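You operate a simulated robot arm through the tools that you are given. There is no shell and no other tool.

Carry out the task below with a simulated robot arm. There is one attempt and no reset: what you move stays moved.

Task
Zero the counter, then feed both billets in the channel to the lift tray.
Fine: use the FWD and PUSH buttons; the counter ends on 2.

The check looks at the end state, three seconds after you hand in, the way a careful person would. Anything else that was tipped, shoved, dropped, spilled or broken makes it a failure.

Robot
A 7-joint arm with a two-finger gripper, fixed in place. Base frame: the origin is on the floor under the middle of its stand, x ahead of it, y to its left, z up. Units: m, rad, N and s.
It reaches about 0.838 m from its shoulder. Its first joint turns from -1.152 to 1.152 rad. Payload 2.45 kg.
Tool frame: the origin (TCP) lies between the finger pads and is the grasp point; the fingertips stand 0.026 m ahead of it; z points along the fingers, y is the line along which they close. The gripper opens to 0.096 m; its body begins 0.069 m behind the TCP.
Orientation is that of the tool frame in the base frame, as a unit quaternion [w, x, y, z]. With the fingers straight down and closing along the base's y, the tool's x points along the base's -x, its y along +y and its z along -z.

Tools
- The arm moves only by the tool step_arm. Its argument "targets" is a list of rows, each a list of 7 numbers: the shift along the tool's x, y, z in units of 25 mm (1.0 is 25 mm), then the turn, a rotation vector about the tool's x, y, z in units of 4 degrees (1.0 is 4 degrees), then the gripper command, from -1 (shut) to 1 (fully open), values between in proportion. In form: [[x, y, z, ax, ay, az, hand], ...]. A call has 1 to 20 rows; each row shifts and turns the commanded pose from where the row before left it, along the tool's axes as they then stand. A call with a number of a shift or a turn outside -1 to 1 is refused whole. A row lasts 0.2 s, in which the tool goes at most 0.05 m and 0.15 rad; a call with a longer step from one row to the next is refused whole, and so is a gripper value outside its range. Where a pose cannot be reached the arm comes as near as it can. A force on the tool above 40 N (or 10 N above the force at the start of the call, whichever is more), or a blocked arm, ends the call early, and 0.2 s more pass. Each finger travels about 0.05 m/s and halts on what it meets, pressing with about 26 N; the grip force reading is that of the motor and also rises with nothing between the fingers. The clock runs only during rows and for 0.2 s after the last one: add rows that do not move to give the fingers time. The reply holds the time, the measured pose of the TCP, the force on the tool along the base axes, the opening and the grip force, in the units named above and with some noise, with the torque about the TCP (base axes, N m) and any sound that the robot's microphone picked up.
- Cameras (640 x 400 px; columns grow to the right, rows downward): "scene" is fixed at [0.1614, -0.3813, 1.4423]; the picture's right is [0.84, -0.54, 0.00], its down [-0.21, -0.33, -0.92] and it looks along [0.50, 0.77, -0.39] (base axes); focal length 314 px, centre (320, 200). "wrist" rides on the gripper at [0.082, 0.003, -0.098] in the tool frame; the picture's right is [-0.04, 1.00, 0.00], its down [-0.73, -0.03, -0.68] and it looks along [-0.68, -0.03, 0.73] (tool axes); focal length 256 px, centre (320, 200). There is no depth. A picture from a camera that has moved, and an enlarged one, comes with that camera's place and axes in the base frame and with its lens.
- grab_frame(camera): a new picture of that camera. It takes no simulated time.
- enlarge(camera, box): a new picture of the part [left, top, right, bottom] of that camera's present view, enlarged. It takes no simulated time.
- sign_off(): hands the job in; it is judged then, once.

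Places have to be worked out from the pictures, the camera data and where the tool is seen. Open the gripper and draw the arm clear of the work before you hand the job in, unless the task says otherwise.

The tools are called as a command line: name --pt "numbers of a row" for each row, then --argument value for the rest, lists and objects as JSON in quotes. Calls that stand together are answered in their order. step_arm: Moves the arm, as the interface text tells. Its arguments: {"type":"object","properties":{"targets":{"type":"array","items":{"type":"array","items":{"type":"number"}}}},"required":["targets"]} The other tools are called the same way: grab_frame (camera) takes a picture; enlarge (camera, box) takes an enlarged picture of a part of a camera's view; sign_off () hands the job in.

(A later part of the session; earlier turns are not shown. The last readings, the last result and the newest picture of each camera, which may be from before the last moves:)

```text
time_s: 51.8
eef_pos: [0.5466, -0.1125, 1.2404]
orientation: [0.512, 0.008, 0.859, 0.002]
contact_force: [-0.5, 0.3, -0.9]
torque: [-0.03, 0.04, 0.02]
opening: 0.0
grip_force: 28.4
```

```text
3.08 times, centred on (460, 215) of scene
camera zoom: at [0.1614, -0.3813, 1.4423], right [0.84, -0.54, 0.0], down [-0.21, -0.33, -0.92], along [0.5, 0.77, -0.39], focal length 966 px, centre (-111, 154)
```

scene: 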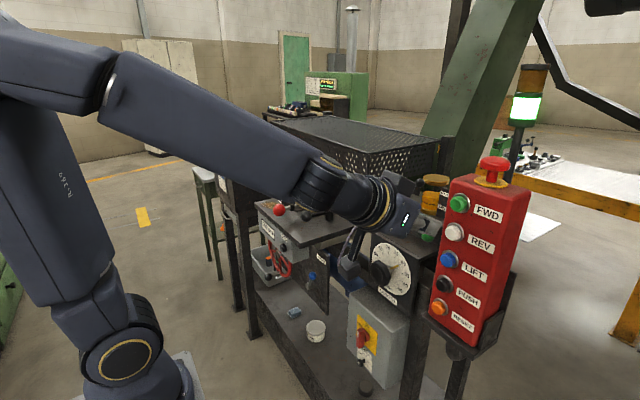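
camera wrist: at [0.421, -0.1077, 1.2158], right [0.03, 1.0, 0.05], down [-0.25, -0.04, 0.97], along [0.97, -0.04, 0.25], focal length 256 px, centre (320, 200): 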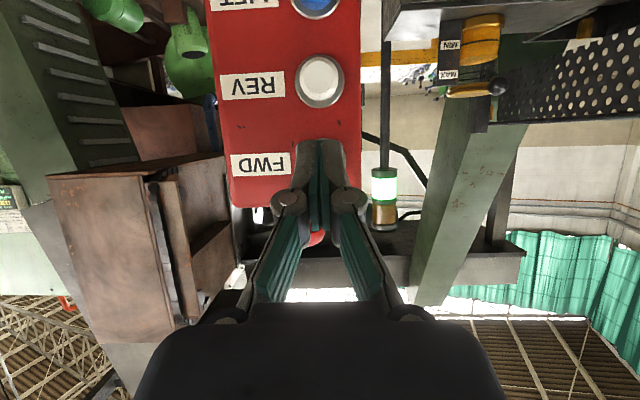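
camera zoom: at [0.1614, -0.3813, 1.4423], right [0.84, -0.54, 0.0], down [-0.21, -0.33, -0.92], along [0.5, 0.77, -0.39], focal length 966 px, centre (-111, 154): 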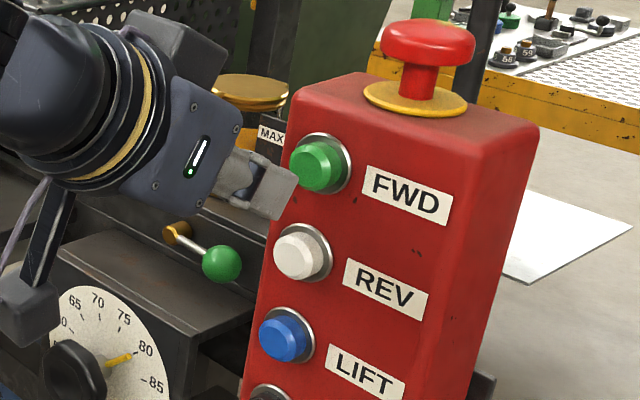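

The tip corner projects where expected; FWD's cap is ~22–26 mm ahead. I advance along +x in small rows watching for contact and click.

step_arm --pt "-0.22 0 0.13 0 0 0 -1" --pt "-0.095 0 0.176 0 0 0 -1" --pt "-0.095 0 0.176 0 0 0 -1" --pt "-0.05 0 0.09 0 0 0 -1"

enlarge --camera "scene" --box '[400, 160, 520, 250]'

```text
time_s: 52.8
eef_pos: [0.564, -0.1098, 1.244]
orientation: [0.511, 0.009, 0.859, 0.001]
contact_force: [0.4, -0.5, -0.2]
torque: [-0.02, 0.01, 0.0]
opening: 0.0
grip_force: 28.5
```

```text
4.44 times, centred on (460, 205) of scene
camera zoom: at [0.1614, -0.3813, 1.4423], right [0.84, -0.54, 0.0], down [-0.21, -0.33, -0.92], along [0.5, 0.77, -0.39], focal length 1395 px, centre (-302, 178)
```

zoom: 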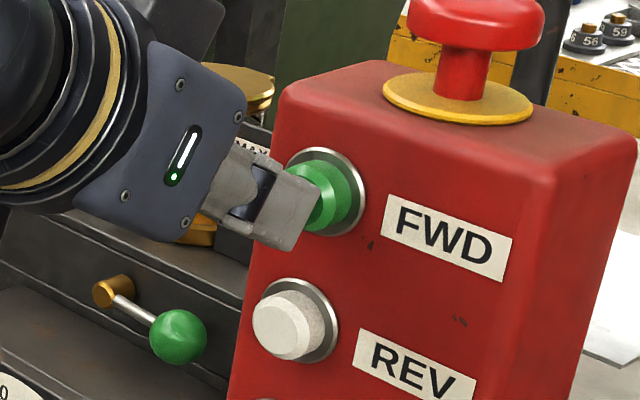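

The tip is practically at the cap. I continue in 2.5 mm rows.

step_arm --pt "-0.048 -0.05 0.088 0 0 0 -1" --pt "-0.048 -0.05 0.088 0 0 0 -1" --pt "-0.048 0 0.088 0 0 0 -1"

enlarge --camera "scene" --box '[400, 160, 520, 250]'

```text
time_s: 53.5
eef_pos: [0.5705, -0.1145, 1.2457]
orientation: [0.511, 0.009, 0.859, 0.001]
contact_force: [-2.1, -0.9, -0.3]
torque: [-0.03, 0.04, -0.01]
opening: 0.0058
grip_force: 28.5
```

```text
4.44 times, centred on (460, 205) of scene
camera zoom: at [0.1613, -0.3813, 1.4423], right [0.84, -0.54, 0.0], down [-0.21, -0.33, -0.92], along [0.5, 0.77, -0.39], focal length 1395 px, centre (-302, 178)
```

zoom: 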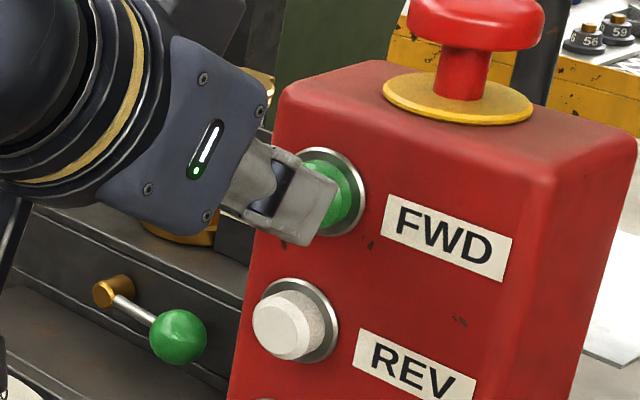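

Contact (−2 N in x). I press a little further until it clicks.

step_arm --pt "-0.048 0 0.088 0 0 0 -1" --pt "-0.048 0 0.088 0 0 0 -1"

grab_frame --camera "scene"

```text
time_s: 54.1
eef_pos: [0.5745, -0.1142, 1.2453]
orientation: [0.511, 0.007, 0.859, 0.003]
contact_force: [-7.8, 0.7, 2.4]
torque: [0.0, -0.02, 0.04]
opening: 0.006
grip_force: 28.2
heard: click
```

```text
taken
```

scene: 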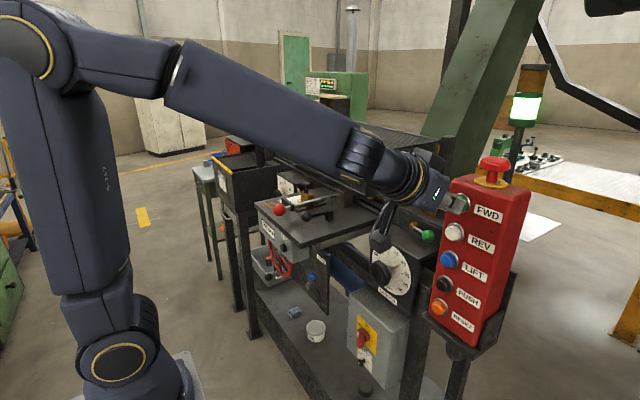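

FWD clicked. I hold it for a moment to hear whether anything runs, and look at the visible part of the machine.

step_arm --pt "0 0 0 0 0 0 -1" --pt "0 0 0 0 0 0 -1"

enlarge --camera "scene" --box '[190, 130, 290, 200]'

enlarge --camera "scene" --box '[480, 50, 560, 190]'

grab_frame --camera "wrist"

```text
time_s: 54.8
eef_pos: [0.5748, -0.1128, 1.2447]
orientation: [0.512, 0.008, 0.859, 0.002]
contact_force: [-8.4, 1.0, 1.8]
torque: [0.0, -0.01, 0.02]
opening: 0.0059
grip_force: 28.8
```

```text
5.71 times, centred on (240, 165) of scene
camera zoom: at [0.161, -0.3813, 1.4423], right [0.84, -0.54, 0.0], down [-0.21, -0.33, -0.92], along [0.5, 0.77, -0.39], focal length 1794 px, centre (777, 400)
```

zoom: 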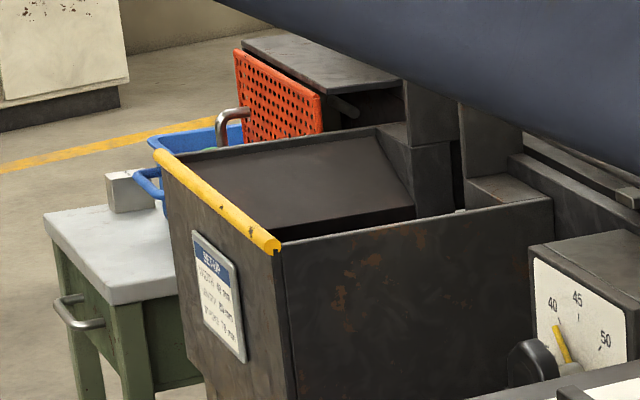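

```text
2.86 times, centred on (520, 120) of scene
camera zoom: at [0.161, -0.3813, 1.4423], right [0.84, -0.54, 0.0], down [-0.21, -0.33, -0.92], along [0.5, 0.77, -0.39], focal length 897 px, centre (-251, 429)
```

zoom: 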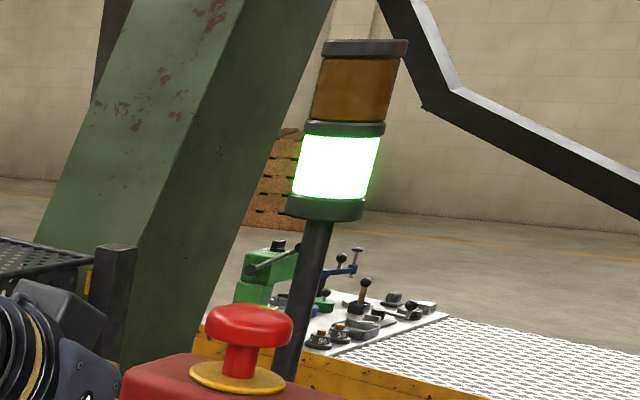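

```text
taken
camera wrist: at [0.4496, -0.1088, 1.2197], right [0.03, 1.0, 0.05], down [-0.25, -0.04, 0.97], along [0.97, -0.04, 0.25], focal length 256 px, centre (320, 200)
```

wrist: 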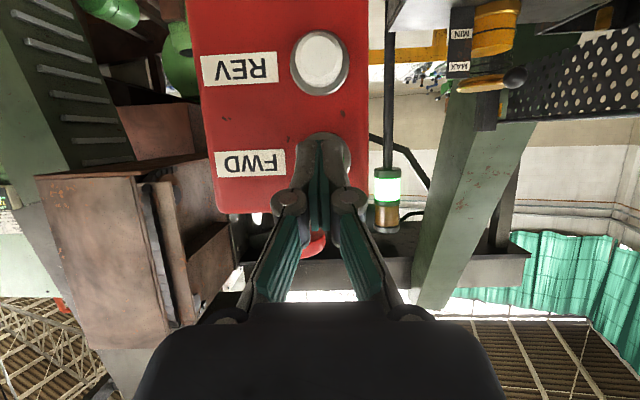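

No motion seen yet. I release FWD by backing off ~6 cm and re-inspect the machine.

step_arm --pt "0.38 0 -0.7 0 0 0 -1" --pt "0.38 0 -0.7 0 0 0 -1" --pt "0.38 0 -0.7 0 0 0 -1"

grab_frame --camera "scene"

enlarge --camera "scene" --box '[190, 130, 290, 200]'

```text
time_s: 55.5
eef_pos: [0.5168, -0.1135, 1.2454]
orientation: [0.511, 0.008, 0.859, 0.002]
contact_force: [-0.2, 0.9, 0.4]
torque: [-0.01, 0.0, 0.02]
opening: 0.0001
grip_force: 28.4
```

```text
taken
```

scene: 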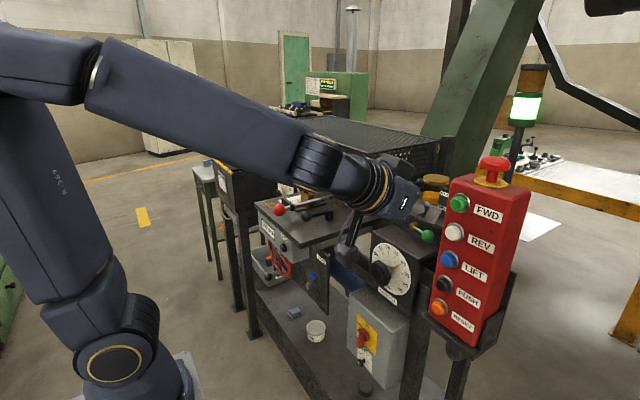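

```text
5.71 times, centred on (240, 165) of scene
camera zoom: at [0.1614, -0.3813, 1.4423], right [0.84, -0.54, 0.0], down [-0.21, -0.33, -0.92], along [0.5, 0.77, -0.39], focal length 1794 px, centre (777, 400)
```

zoom: 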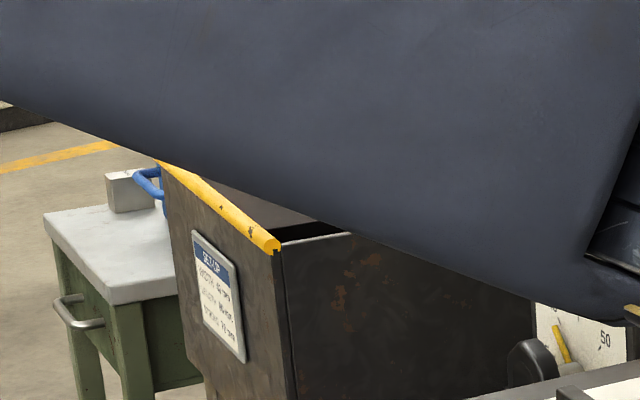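

The arm blocks the guard in the scene view. I rotate the tool back to straight-down (backing off slightly first) and return toward the starting pose so the whole machine is visible.

step_arm --pt "0.4 0 -0.7 0 0 0 -1" --pt "0 0 0 0 1 0 -1" --pt "0 0 0 0 1 0 -1" --pt "0 0 0 0 1 0 -1" --pt "0 0 0 0 1 0 -1" --pt "0 0 0 0 1 0 -1" --pt "0 0 0 0 1 0 -1" --pt "0 0 0 0 1 0 -1" --pt "0 0 0 0 1 0 -1" --pt "0 0 0 0 1 0 -1" --pt "0 0 0 0 1 0 -1" --pt "0 0 0 0 1 0 -1" --pt "0 0 0 0 1 0 -1" --pt "0 0 0 0 1 0 -1" --pt "0 0 0 0 1 0 -1" --pt "0 0 0 0 1 0 -1"

grab_frame --camera "scene"

```text
time_s: 59.0
eef_pos: [0.4889, -0.1095, 1.246]
orientation: [0.234, 0.007, 0.972, 0.005]
contact_force: [-0.4, -0.3, -0.1]
torque: [0.0, -0.01, -0.02]
opening: 0.0004
grip_force: 28.5
out of reach, approached as far as the arm can: row 10, 11, 12, 13, 14, 15, 16
```

```text
taken
```

scene: 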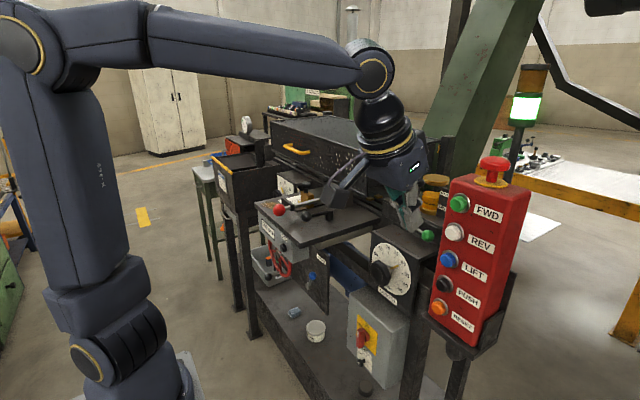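

Limited at a 27° tilt in this posture, which is fine. I translate back toward (0.37, 0.04, 1.30) to clear the view.

step_arm --pt "0.48 0.857 -0.566 0 0 0 -1" --pt "0.48 0.857 -0.566 0 0 0 -1" --pt "0.48 0.857 -0.566 0 0 0 -1" --pt "0.48 0.857 -0.566 0 0 0 -1" --pt "0.48 0.857 -0.566 0 0 0 -1" --pt "0.48 0.857 -0.566 0 0 0 -1" --pt "0.48 0.857 -0.566 0 0 0 -1"

grab_frame --camera "scene"

grab_frame --camera "wrist"

```text
time_s: 60.5
eef_pos: [0.3725, 0.0409, 1.3008]
orientation: [0.233, 0.007, 0.972, 0.005]
contact_force: [-0.6, 0.2, 0.0]
torque: [-0.03, 0.0, -0.02]
opening: 0.0
grip_force: 28.4
```

```text
taken
```

scene: 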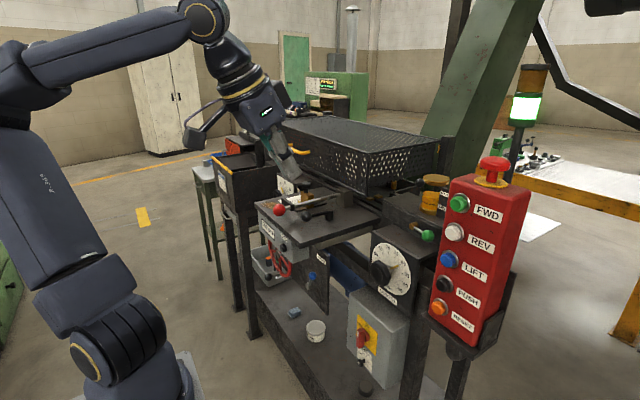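

```text
taken
camera wrist: at [0.255, 0.0444, 1.3508], right [0.05, 1.0, 0.03], down [0.35, -0.04, 0.94], along [0.94, -0.03, -0.35], focal length 256 px, centre (320, 200)
```

wrist: 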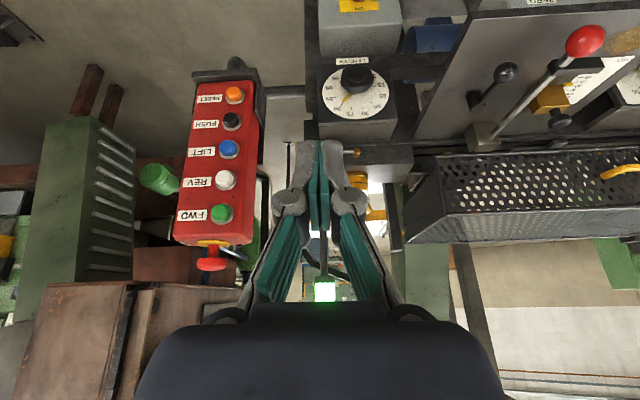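

The view is mostly clear again. I compare the guard, its right end and the hopper/slot with the earlier pictures to find what FWD changed.

enlarge --camera "scene" --box '[310, 145, 374, 185]'

enlarge --camera "scene" --box '[360, 165, 440, 215]'

enlarge --camera "scene" --box '[205, 130, 275, 185]'

enlarge --camera "scene" --box '[240, 180, 340, 290]'

enlarge --camera "wrist" --box '[420, 140, 640, 260]'

```text
10.00 times, centred on (342, 165) of scene
camera zoom: at [0.1614, -0.3813, 1.4423], right [0.84, -0.54, 0.0], down [-0.21, -0.33, -0.92], along [0.5, 0.77, -0.39], focal length 3139 px, centre (100, 550)
```

zoom: 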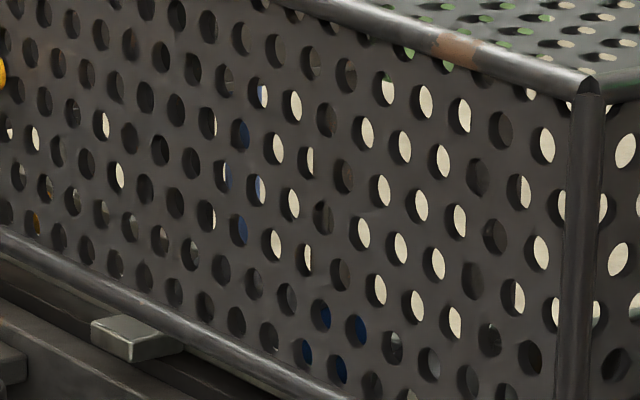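

```text
8.00 times, centred on (400, 190) of scene
camera zoom: at [0.1614, -0.3813, 1.4423], right [0.84, -0.54, 0.0], down [-0.21, -0.33, -0.92], along [0.5, 0.77, -0.39], focal length 2511 px, centre (-320, 280)
```

zoom: 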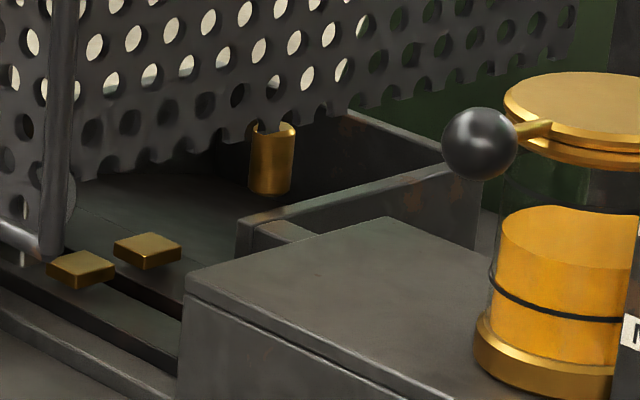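

```text
7.27 times, centred on (240, 158) of scene
camera zoom: at [0.1614, -0.3813, 1.4423], right [0.84, -0.54, 0.0], down [-0.21, -0.33, -0.92], along [0.5, 0.77, -0.39], focal length 2283 px, centre (902, 509)
```

zoom: 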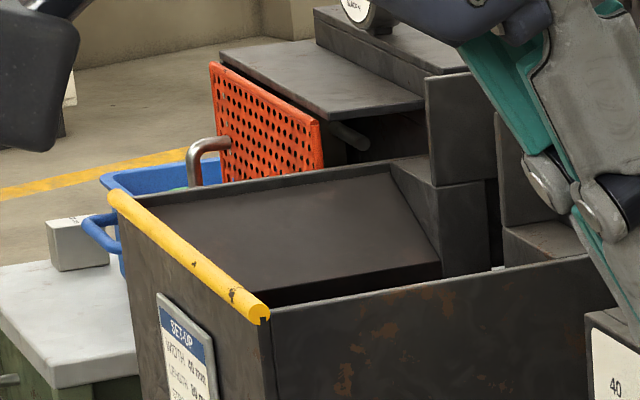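

```text
3.64 times, centred on (290, 235) of scene
camera zoom: at [0.1614, -0.3813, 1.4423], right [0.84, -0.54, 0.0], down [-0.21, -0.33, -0.92], along [0.5, 0.77, -0.39], focal length 1141 px, centre (429, 73)
```

zoom: 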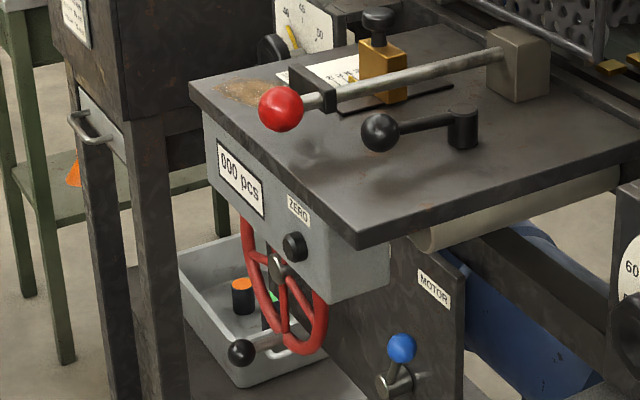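

```text
2.91 times, centred on (530, 200) of wrist
camera zoom: at [0.255, 0.0444, 1.3508], right [0.05, 1.0, 0.03], down [0.35, -0.04, 0.94], along [0.94, -0.03, -0.35], focal length 745 px, centre (-291, 200)
```

zoom: 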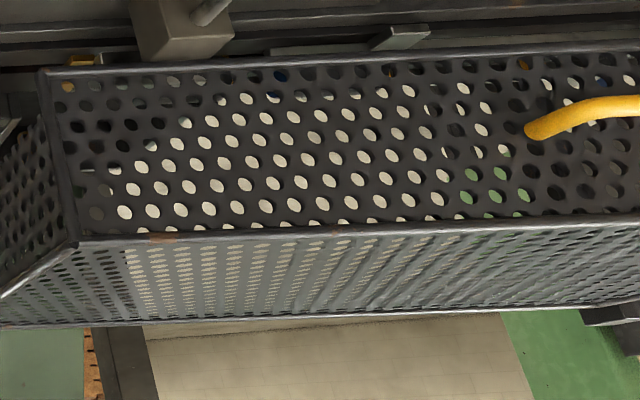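

The blue spot moved from about (0.848, 0.647) to (0.848, 0.516): billets in the channel travel toward −y (right end). I wait one row and check whether they are still moving.

step_arm --pt "0 0 0 0 0 0 -1"

enlarge --camera "scene" --box '[310, 145, 374, 185]'

enlarge --camera "scene" --box '[352, 175, 392, 200]'

```text
time_s: 61.0
eef_pos: [0.3717, 0.04, 1.3008]
orientation: [0.233, 0.007, 0.972, 0.004]
contact_force: [0.4, 0.8, 0.3]
torque: [0.01, -0.02, 0.02]
opening: 0.0001
grip_force: 28.0
```

```text
10.00 times, centred on (342, 165) of scene
camera zoom: at [0.1614, -0.3813, 1.4423], right [0.84, -0.54, 0.0], down [-0.21, -0.33, -0.92], along [0.5, 0.77, -0.39], focal length 3139 px, centre (100, 550)
```

zoom: 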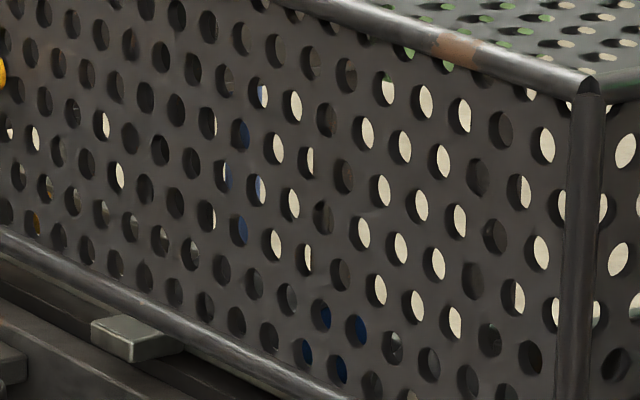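

```text
16.00 times, centred on (372, 188) of scene
camera zoom: at [0.1614, -0.3813, 1.4423], right [0.84, -0.54, 0.0], down [-0.21, -0.33, -0.92], along [0.5, 0.77, -0.39], focal length 5022 px, centre (-512, 400)
```

zoom: 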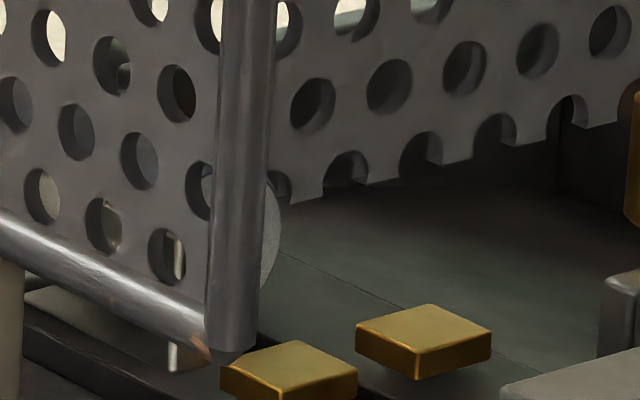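

The channel is at rest. I zoom the wrist view through the lower part of the mesh to see the billets themselves.

enlarge --camera "wrist" --box '[430, 145, 530, 200]'

enlarge --camera "wrist" --box '[530, 140, 640, 205]'

enlarge --camera "wrist" --box '[380, 135, 450, 180]'

```text
6.40 times, centred on (480, 172) of wrist
camera zoom: at [0.2552, 0.0443, 1.3508], right [0.05, 1.0, 0.03], down [0.35, -0.04, 0.94], along [0.94, -0.03, -0.35], focal length 1638 px, centre (-704, 376)
```

zoom: 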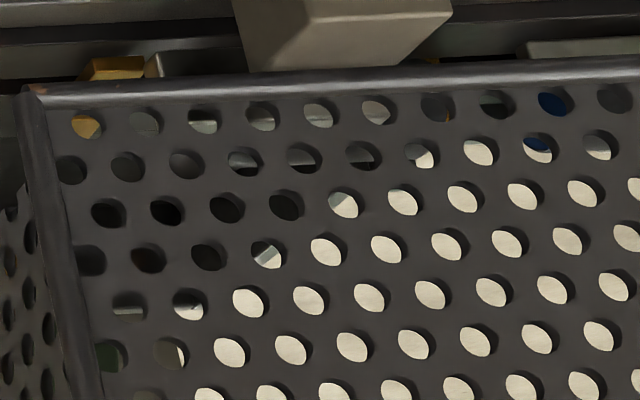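

```text
5.82 times, centred on (585, 172) of wrist
camera zoom: at [0.2552, 0.0443, 1.3508], right [0.05, 1.0, 0.03], down [0.35, -0.04, 0.94], along [0.94, -0.03, -0.35], focal length 1489 px, centre (-1222, 360)
```

zoom: 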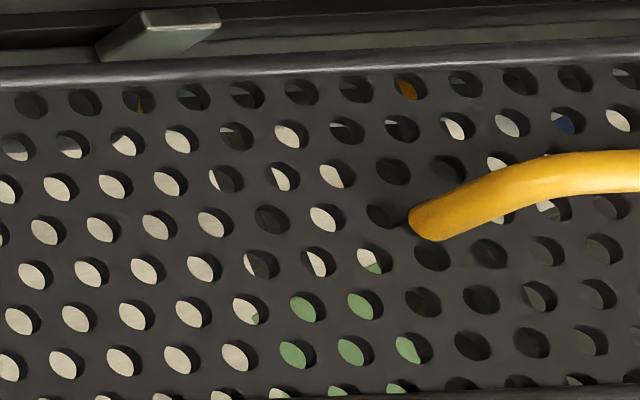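

```text
8.89 times, centred on (415, 158) of wrist
camera zoom: at [0.2552, 0.0443, 1.3508], right [0.05, 1.0, 0.03], down [0.35, -0.04, 0.94], along [0.94, -0.03, -0.35], focal length 2276 px, centre (-524, 578)
```

zoom: 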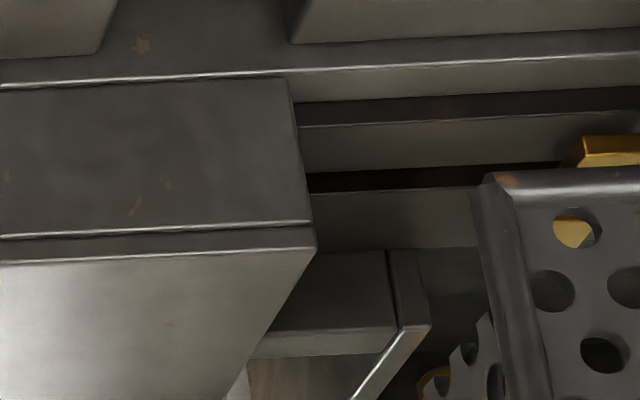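

The conveyor advanced ~13 cm during the ~1 s press and stopped: a light-grey billet now lies at y≈0.36–0.46 (x≈0.85), with blue/orange markers behind at y≈0.52 and 0.72. I move the wrist camera closer over the right end to find the end stop, pusher and lift tray.

step_arm --pt "-0.89 0.533 0.454 0 0 0 -1" --pt "-0.89 0.533 0.454 0 0 0 -1" --pt "-0.89 0.533 0.454 0 0 0 -1" --pt "-0.89 0.533 0.454 0 0 0 -1" --pt "-0.89 0.533 0.454 0 0 0 -1" --pt "-0.89 0.533 0.454 0 0 0 -1" --pt "0 0 0 -0.454 0 -0.891 -1" --pt "0 0 0 -0.454 0 -0.891 -1" --pt "0 0 0 -0.454 0 -0.891 -1" --pt "0 0 0 -0.454 0 -0.891 -1" --pt "0 0 0 -0.454 0 -0.891 -1" --pt "0 0 0 -0.454 0 -0.891 -1"

grab_frame --camera "wrist"

grab_frame --camera "scene"

```text
time_s: 63.5
eef_pos: [0.4687, 0.0908, 1.2859]
orientation: [0.23, -0.197, 0.952, 0.054]
contact_force: [-0.1, -0.9, 0.0]
torque: [-0.02, -0.02, -0.02]
opening: 0.0
grip_force: 28.3
out of reach, approached as far as the arm can: row 4, 5, 6
```

```text
taken
camera wrist: at [0.3601, 0.0457, 1.3346], right [-0.36, 0.93, 0.03], down [0.33, 0.1, 0.94], along [0.87, 0.35, -0.34], focal length 256 px, centre (320, 200)
```

wrist: 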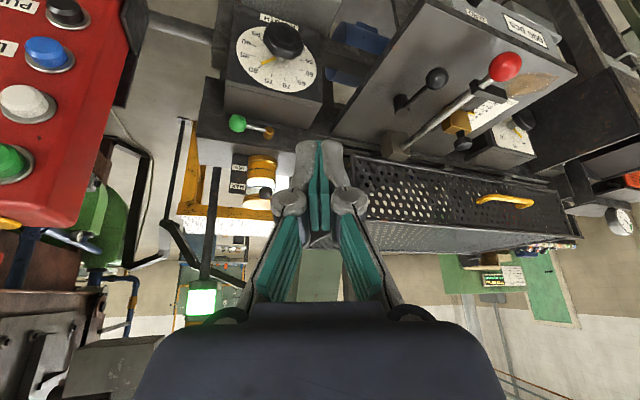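

```text
taken
```

scene: 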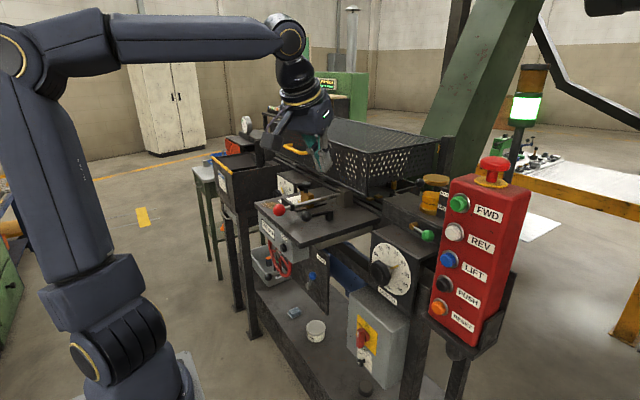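

The fingers hide exactly the spot. I yaw back ~16° so the right end of the channel appears to the right of the fingers.

step_arm --pt "0 0 0 0.454 0 0.891 -1" --pt "0 0 0 0.454 0 0.891 -1" --pt "0 0 0 0.454 0 0.891 -1" --pt "0 0 0 0.454 0 0.891 -1"

grab_frame --camera "wrist"

enlarge --camera "wrist" --box '[350, 120, 510, 220]'

```text
time_s: 64.5
eef_pos: [0.4692, 0.0887, 1.2856]
orientation: [0.233, -0.061, 0.97, 0.02]
contact_force: [0.5, -0.6, -0.3]
torque: [0.01, -0.02, 0.01]
opening: 0.0
grip_force: 28.4
```

```text
taken
camera wrist: at [0.3509, 0.0769, 1.3349], right [-0.09, 1.0, 0.03], down [0.35, 0.0, 0.94], along [0.93, 0.1, -0.35], focal length 256 px, centre (320, 200)
```

wrist: 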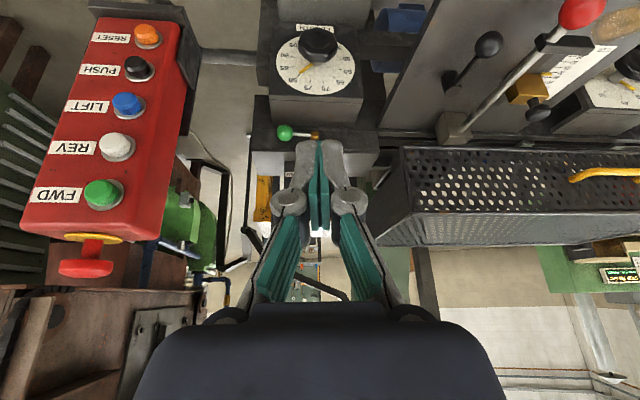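

```text
4.00 times, centred on (430, 170) of wrist
camera zoom: at [0.3509, 0.0769, 1.3349], right [-0.09, 1.0, 0.03], down [0.35, 0.0, 0.94], along [0.93, 0.1, -0.35], focal length 1024 px, centre (-120, 320)
```

zoom: 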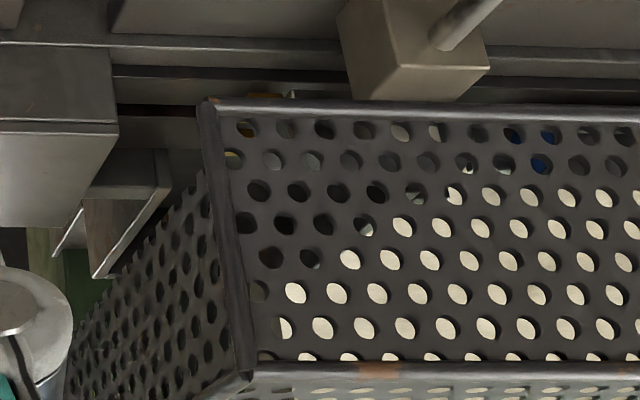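

I zoom in on the guard's lower right corner from here.

enlarge --camera "wrist" --box '[375, 140, 425, 172]'

enlarge --camera "wrist" --box '[400, 145, 480, 190]'

enlarge --camera "wrist" --box '[470, 145, 550, 190]'

enlarge --camera "scene" --box '[355, 170, 445, 220]'

```text
12.50 times, centred on (400, 156) of wrist
camera zoom: at [0.3509, 0.0769, 1.3349], right [-0.09, 1.0, 0.03], down [0.35, 0.0, 0.94], along [0.93, 0.1, -0.35], focal length 3200 px, centre (-680, 750)
```

zoom: 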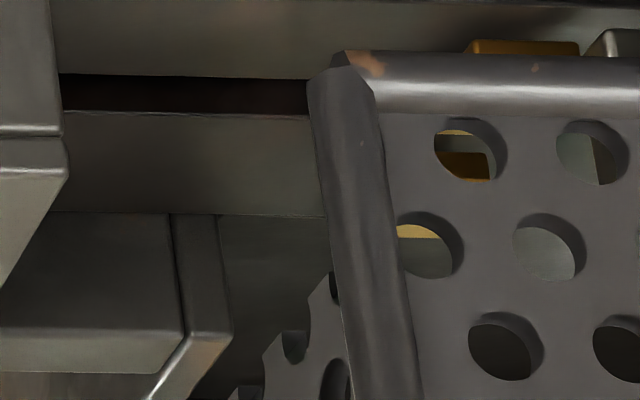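

```text
8.00 times, centred on (440, 168) of wrist
camera zoom: at [0.3509, 0.0769, 1.3349], right [-0.09, 1.0, 0.03], down [0.35, 0.0, 0.94], along [0.93, 0.1, -0.35], focal length 2048 px, centre (-640, 460)
```

zoom: 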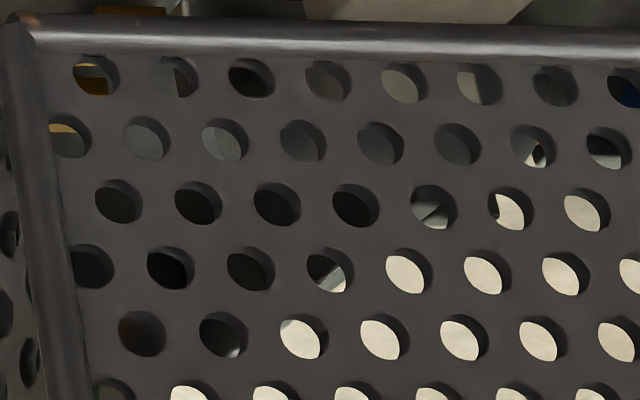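

```text
8.00 times, centred on (510, 168) of wrist
camera zoom: at [0.3509, 0.0769, 1.3349], right [-0.09, 1.0, 0.03], down [0.35, 0.0, 0.94], along [0.93, 0.1, -0.35], focal length 2048 px, centre (-1200, 460)
```

zoom: 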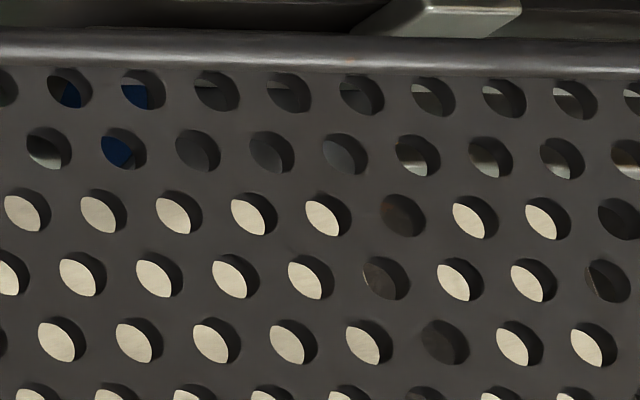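

```text
7.11 times, centred on (400, 195) of scene
camera zoom: at [0.1614, -0.3813, 1.4423], right [0.84, -0.54, 0.0], down [-0.21, -0.33, -0.92], along [0.5, 0.77, -0.39], focal length 2232 px, centre (-249, 236)
```

zoom: 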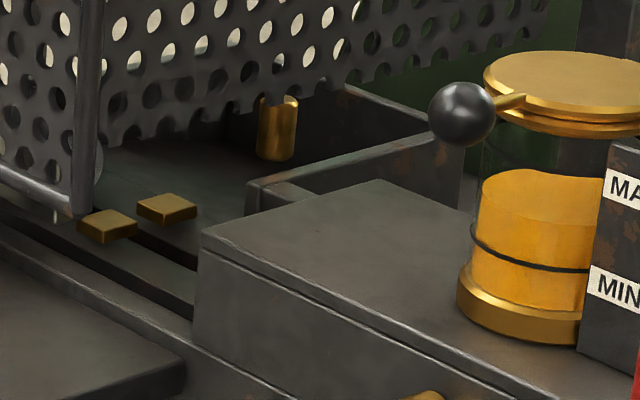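

I zoom much further into individual holes from the scene camera to interpret the objects along the channel.

enlarge --camera "scene" --box '[338, 174, 358, 187]'

enlarge --camera "scene" --box '[354, 178, 374, 191]'

enlarge --camera "wrist" --box '[455, 148, 500, 172]'

enlarge --camera "wrist" --box '[415, 148, 460, 172]'

```text
16.00 times, centred on (348, 180) of scene
camera zoom: at [0.1614, -0.3813, 1.4423], right [0.84, -0.54, 0.0], down [-0.21, -0.33, -0.92], along [0.5, 0.77, -0.39], focal length 5022 px, centre (-128, 512)
```

zoom: 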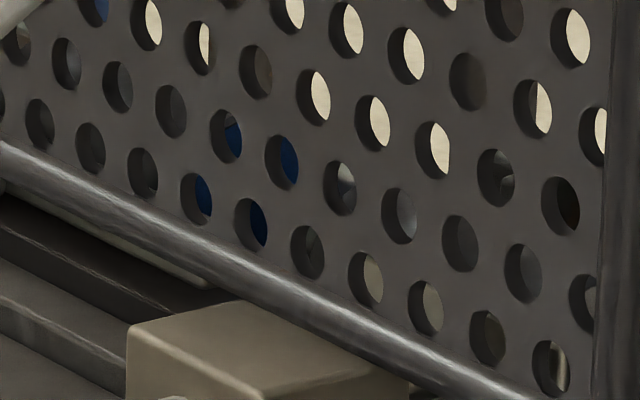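

```text
16.00 times, centred on (364, 184) of scene
camera zoom: at [0.1614, -0.3813, 1.4423], right [0.84, -0.54, 0.0], down [-0.21, -0.33, -0.92], along [0.5, 0.77, -0.39], focal length 5022 px, centre (-384, 448)
```

zoom: 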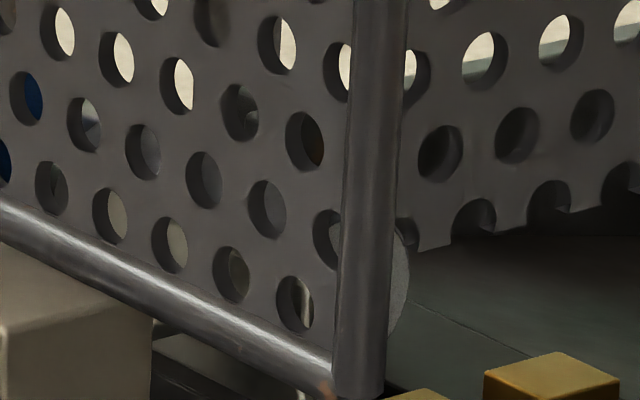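

```text
14.22 times, centred on (478, 160) of wrist
camera zoom: at [0.3509, 0.0769, 1.3349], right [-0.09, 1.0, 0.03], down [0.35, 0.0, 0.94], along [0.93, 0.1, -0.35], focal length 3641 px, centre (-1920, 769)
```

zoom: 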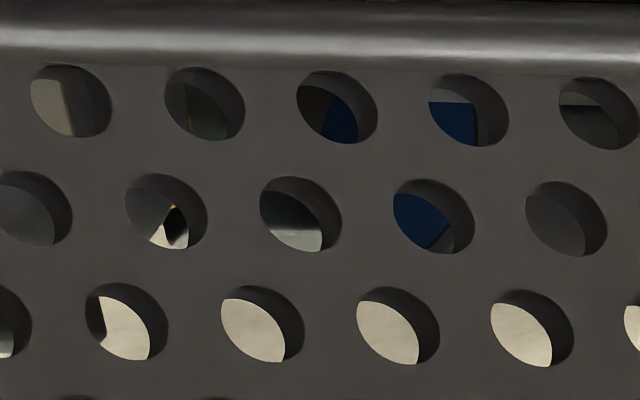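

```text
14.22 times, centred on (438, 160) of wrist
camera zoom: at [0.3509, 0.0769, 1.3349], right [-0.09, 1.0, 0.03], down [0.35, 0.0, 0.94], along [0.93, 0.1, -0.35], focal length 3641 px, centre (-1351, 769)
```

zoom: 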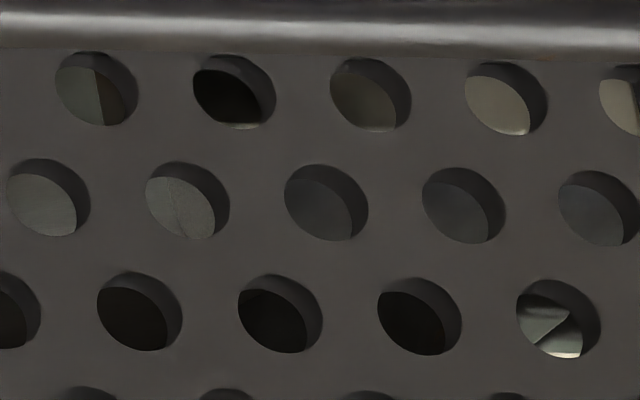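

Reconstructing both views: two stop lugs (gold tabs) sit at about (0.86–0.885, 0.365, 1.02); the first billet's axis is at x≈0.875 and its front face at y≈0.42, i.e. ~5 cm short of the stops. FWD therefore seems to be hold‑to‑run at ≈0.12 m/s. I go back to the FWD approach pose for a shorter press.

step_arm --pt "0 0 0 0.41 0 0.8 -1" --pt "0 0 0 0.41 0 0.8 -1" --pt "0 -0.89 0.2 0 0 0 -1" --pt "0 -0.89 0.2 0 0 0 -1" --pt "0 -0.89 0.2 0 0 0 -1" --pt "0 -0.89 0.2 0 0 0 -1" --pt "0 -0.89 0.2 0 0 0 -1" --pt "0 -0.89 0.2 0 0 0 -1" --pt "0 -0.89 0.2 0 0 0 -1" --pt "0 -0.89 0.2 0 0 0 -1" --pt "0 -0.89 0.2 0 0 0 -1"

grab_frame --camera "scene"

```text
time_s: 67.0
eef_pos: [0.4893, -0.111, 1.2408]
orientation: [0.234, -0.001, 0.972, 0.007]
contact_force: [0.0, -0.5, 0.4]
torque: [-0.03, -0.02, 0.02]
opening: 0.0
grip_force: 28.7
```

```text
taken
```

scene: 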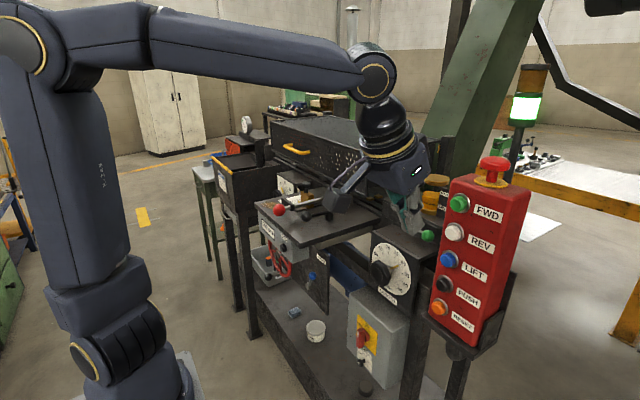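

At (0.489, −0.111, 1.241) as planned. I pitch forward to ~61° and advance to just a few mm short of the FWD cap.

step_arm --pt "0 0 0 0 -1 0 -1" --pt "0 0 0 0 -1 0 -1" --pt "0 0 0 0 -1 0 -1" --pt "0 0 0 0 -1 0 -1" --pt "0 0 0 0 -1 0 -1" --pt "0 0 0 0 -1 0 -1" --pt "0 0 0 0 -1 0 -1" --pt "0 0 0 0 -1 0 -1" --pt "0 0 0 0 -0.6 0 -1" --pt "-0.375 0 0.57 0 0 0 -1" --pt "-0.375 0 0.57 0 0 0 -1" --pt "-0.375 0 0.57 0 0 0 -1" --pt "-0.2 0 0.35 0 0 0 -1" --pt "0 0 0 0 0 0 -1"

enlarge --camera "scene" --box '[400, 160, 520, 250]'

```text
time_s: 70.0
eef_pos: [0.5488, -0.1096, 1.2474]
orientation: [0.511, 0.001, 0.86, 0.007]
contact_force: [0.5, 0.4, -0.1]
torque: [-0.04, 0.01, 0.02]
opening: 0.0001
grip_force: 28.6
```

```text
4.44 times, centred on (460, 205) of scene
camera zoom: at [0.1614, -0.3813, 1.4423], right [0.84, -0.54, 0.0], down [-0.21, -0.33, -0.92], along [0.5, 0.77, -0.39], focal length 1395 px, centre (-302, 178)
```

zoom: 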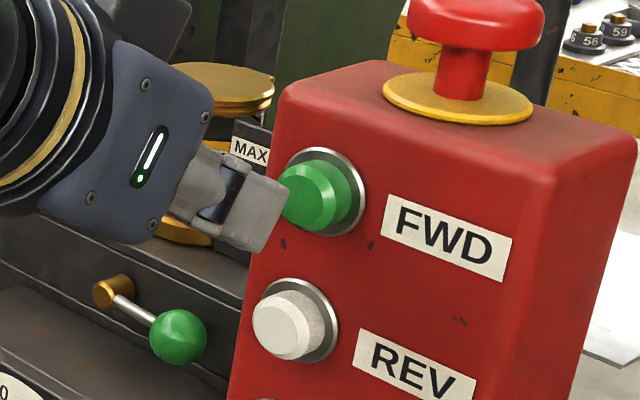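

Aligned. In one call: advance to just before contact, press ~9 mm, hold one row, and release — aiming for a ≈0.4 s press.

step_arm --pt "-0.26 -0.12 0.635 0 0 0 -1" --pt "0 0 0 0 0 0 -1" --pt "-0.18 0 0.33 0 0 0 -1" --pt "0 0 0 0 0 0 -1" --pt "0.485 0 -0.875 0 0 0 -1" --pt "0.485 0 -0.875 0 0 0 -1"

```text
time_s: 71.3
eef_pos: [0.5253, -0.1132, 1.2453]
orientation: [0.511, 0.001, 0.86, 0.006]
contact_force: [0.8, 0.4, -0.3]
torque: [0.01, -0.01, 0.01]
opening: 0.0
grip_force: 28.7
heard: click
```

Click heard and released. I move sideways to +y (keeping the tilt) so the scene camera can see the guard's right end.

step_arm --pt "-0.08 0.89 -0.227 0 0 0 -1" --pt "-0.08 0.89 -0.227 0 0 0 -1" --pt "-0.08 0.89 -0.227 0 0 0 -1" --pt "-0.08 0.89 -0.227 0 0 0 -1" --pt "-0.08 0.89 -0.227 0 0 0 -1" --pt "-0.08 0.89 -0.227 0 0 0 -1" --pt "-0.08 0.89 -0.227 0 0 0 -1" --pt "-0.08 0.89 -0.227 0 0 0 -1" --pt "-0.08 0.89 -0.227 0 0 0 -1"

grab_frame --camera "scene"

enlarge --camera "scene" --box '[352, 175, 392, 200]'

enlarge --camera "scene" --box '[310, 145, 374, 185]'

```text
time_s: 73.3
eef_pos: [0.4908, 0.0873, 1.2877]
orientation: [0.509, 0.001, 0.861, 0.007]
contact_force: [-0.9, 0.0, 0.1]
torque: [0.0, -0.05, -0.04]
opening: 0.0
grip_force: 27.8
```

```text
taken
```

scene: 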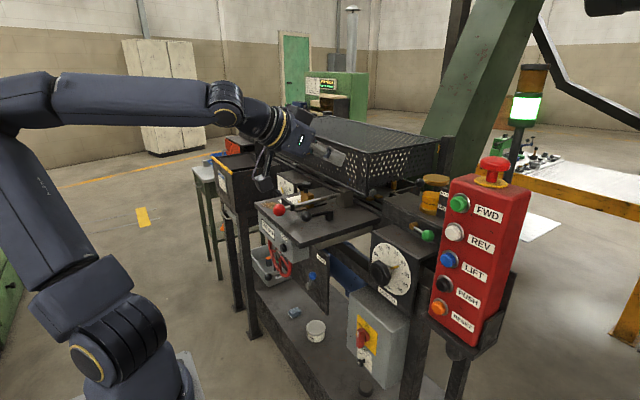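

```text
16.00 times, centred on (372, 188) of scene
camera zoom: at [0.1614, -0.3813, 1.4423], right [0.84, -0.54, 0.0], down [-0.21, -0.33, -0.92], along [0.5, 0.77, -0.39], focal length 5022 px, centre (-512, 400)
```

zoom: 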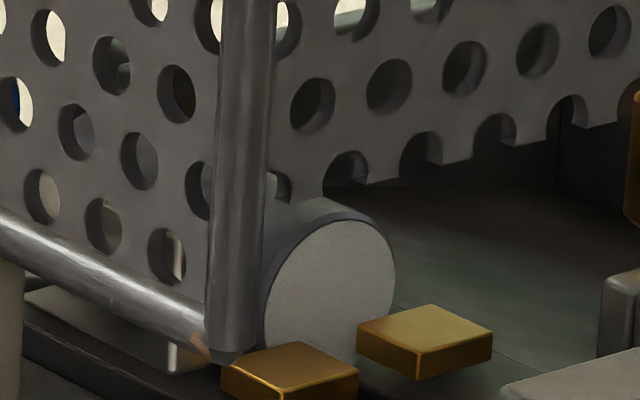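

```text
10.00 times, centred on (342, 165) of scene
camera zoom: at [0.1614, -0.3813, 1.4423], right [0.84, -0.54, 0.0], down [-0.21, -0.33, -0.92], along [0.5, 0.77, -0.39], focal length 3139 px, centre (100, 550)
```

zoom: 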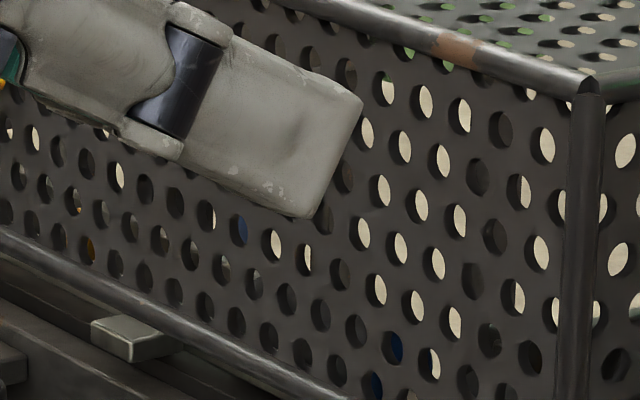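

Now the first billet's end face is visible right at the gold stop lugs. I zoom to check if it actually touches them.

enlarge --camera "scene" --box '[364, 188, 384, 201]'

enlarge --camera "scene" --box '[355, 170, 445, 220]'

grab_frame --camera "wrist"

```text
16.00 times, centred on (374, 194) of scene
camera zoom: at [0.1614, -0.3813, 1.4423], right [0.84, -0.54, 0.0], down [-0.21, -0.33, -0.92], along [0.5, 0.77, -0.39], focal length 5022 px, centre (-544, 288)
```

zoom: 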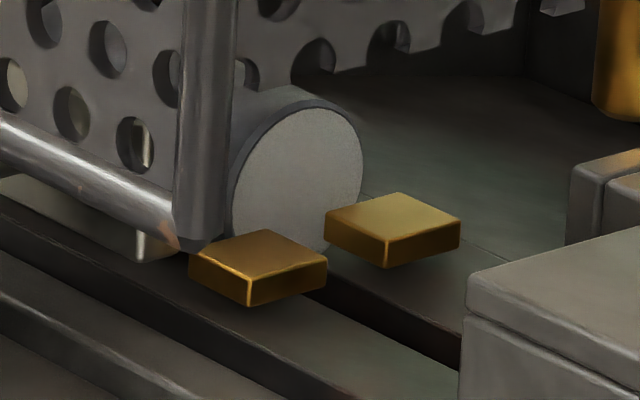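

```text
7.11 times, centred on (400, 195) of scene
camera zoom: at [0.1614, -0.3813, 1.4423], right [0.84, -0.54, 0.0], down [-0.21, -0.33, -0.92], along [0.5, 0.77, -0.39], focal length 2232 px, centre (-249, 236)
```

zoom: 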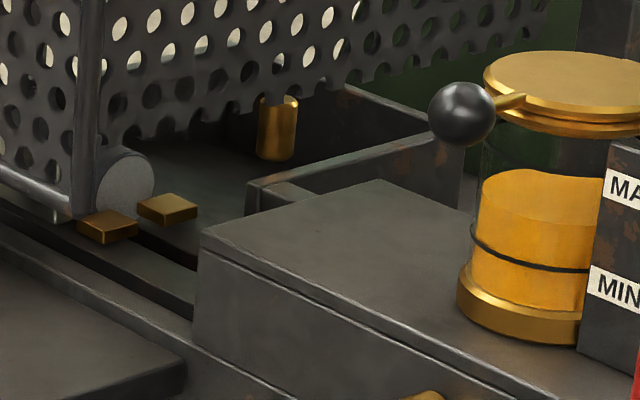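

```text
taken
camera wrist: at [0.3642, 0.0901, 1.2623], right [0.02, 1.0, 0.05], down [-0.24, -0.04, 0.97], along [0.97, -0.03, 0.24], focal length 256 px, centre (320, 200)
```

wrist: 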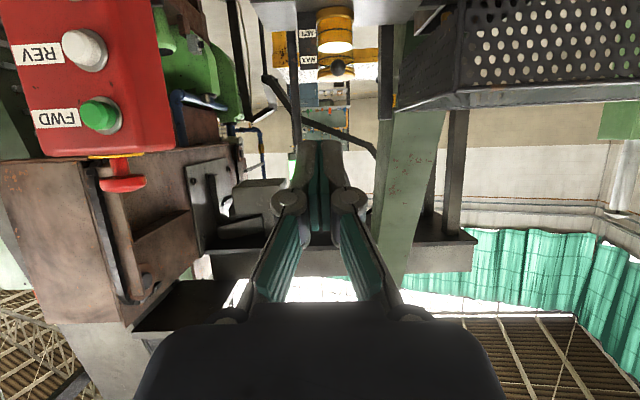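

The billet's face lies against the two stop lugs (within a few mm). Now I go to PUSH at (0.605, −0.114, 1.077), first to a point ~5 cm in front of it, with the same tilt.

step_arm --pt "0.643 -0.8 0.49 0 0 0 -1" --pt "0.643 -0.8 0.49 0 0 0 -1" --pt "0.643 -0.8 0.49 0 0 0 -1" --pt "0.643 -0.8 0.49 0 0 0 -1" --pt "0.643 -0.8 0.49 0 0 0 -1" --pt "0.643 -0.8 0.49 0 0 0 -1" --pt "0.643 -0.8 0.49 0 0 0 -1" --pt "0.643 -0.8 0.49 0 0 0 -1" --pt "0.643 -0.8 0.49 0 0 0 -1" --pt "0.643 -0.8 0.49 0 0 0 -1"

grab_frame --camera "scene"

grab_frame --camera "wrist"

```text
time_s: 75.5
eef_pos: [0.5198, -0.11, 1.0859]
orientation: [0.51, 0.001, 0.86, 0.006]
contact_force: [0.3, 0.5, 0.4]
torque: [0.01, 0.01, 0.03]
opening: 0.0
grip_force: 28.5
```

```text
taken
```

scene: 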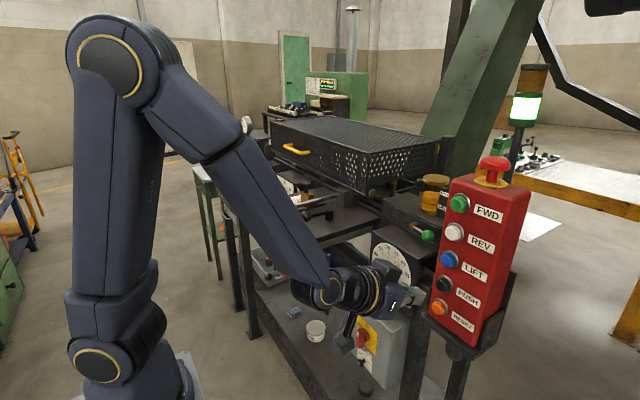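

```text
taken
camera wrist: at [0.3937, -0.1074, 1.061], right [0.02, 1.0, 0.05], down [-0.24, -0.04, 0.97], along [0.97, -0.03, 0.24], focal length 256 px, centre (320, 200)
```

wrist: 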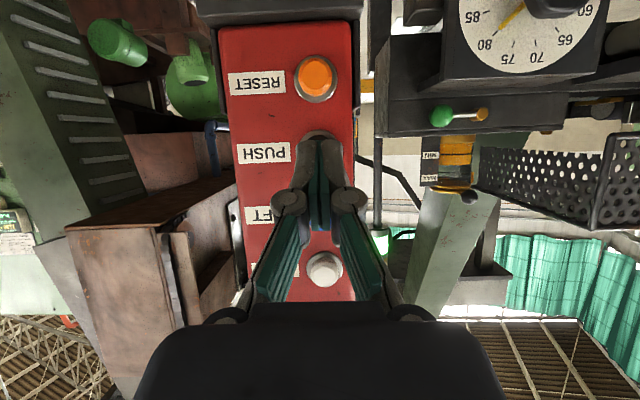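

The scene camera has a clear view of the guard end from this posture. I zoom in on the PUSH button and tip to fine-align.

enlarge --camera "scene" --box '[380, 240, 500, 330]'

enlarge --camera "scene" --box '[355, 170, 445, 220]'

```text
4.44 times, centred on (440, 285) of scene
camera zoom: at [0.1614, -0.3813, 1.4423], right [0.84, -0.54, 0.0], down [-0.21, -0.33, -0.92], along [0.5, 0.77, -0.39], focal length 1395 px, centre (-213, -178)
```

zoom: 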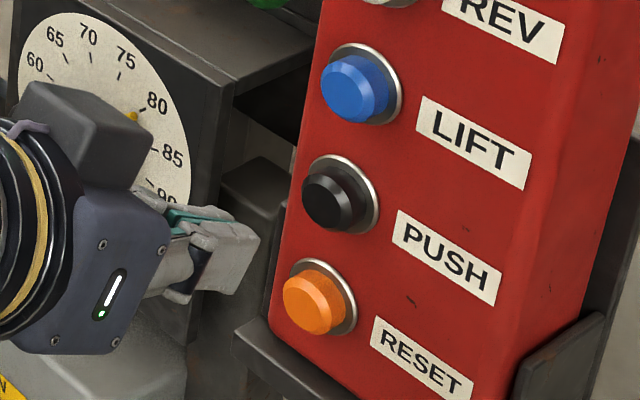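

```text
7.11 times, centred on (400, 195) of scene
camera zoom: at [0.1614, -0.3813, 1.4423], right [0.84, -0.54, 0.0], down [-0.21, -0.33, -0.92], along [0.5, 0.77, -0.39], focal length 2232 px, centre (-249, 236)
```

zoom: 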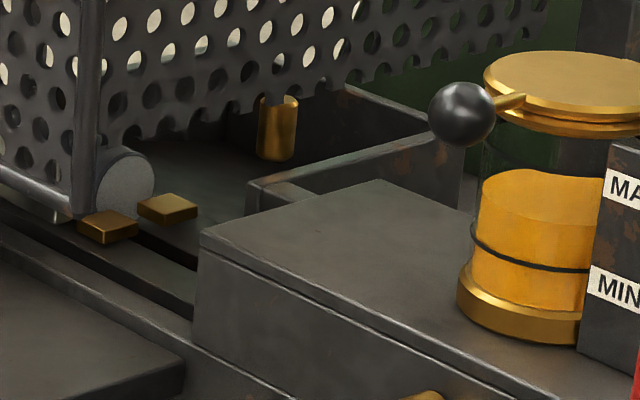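

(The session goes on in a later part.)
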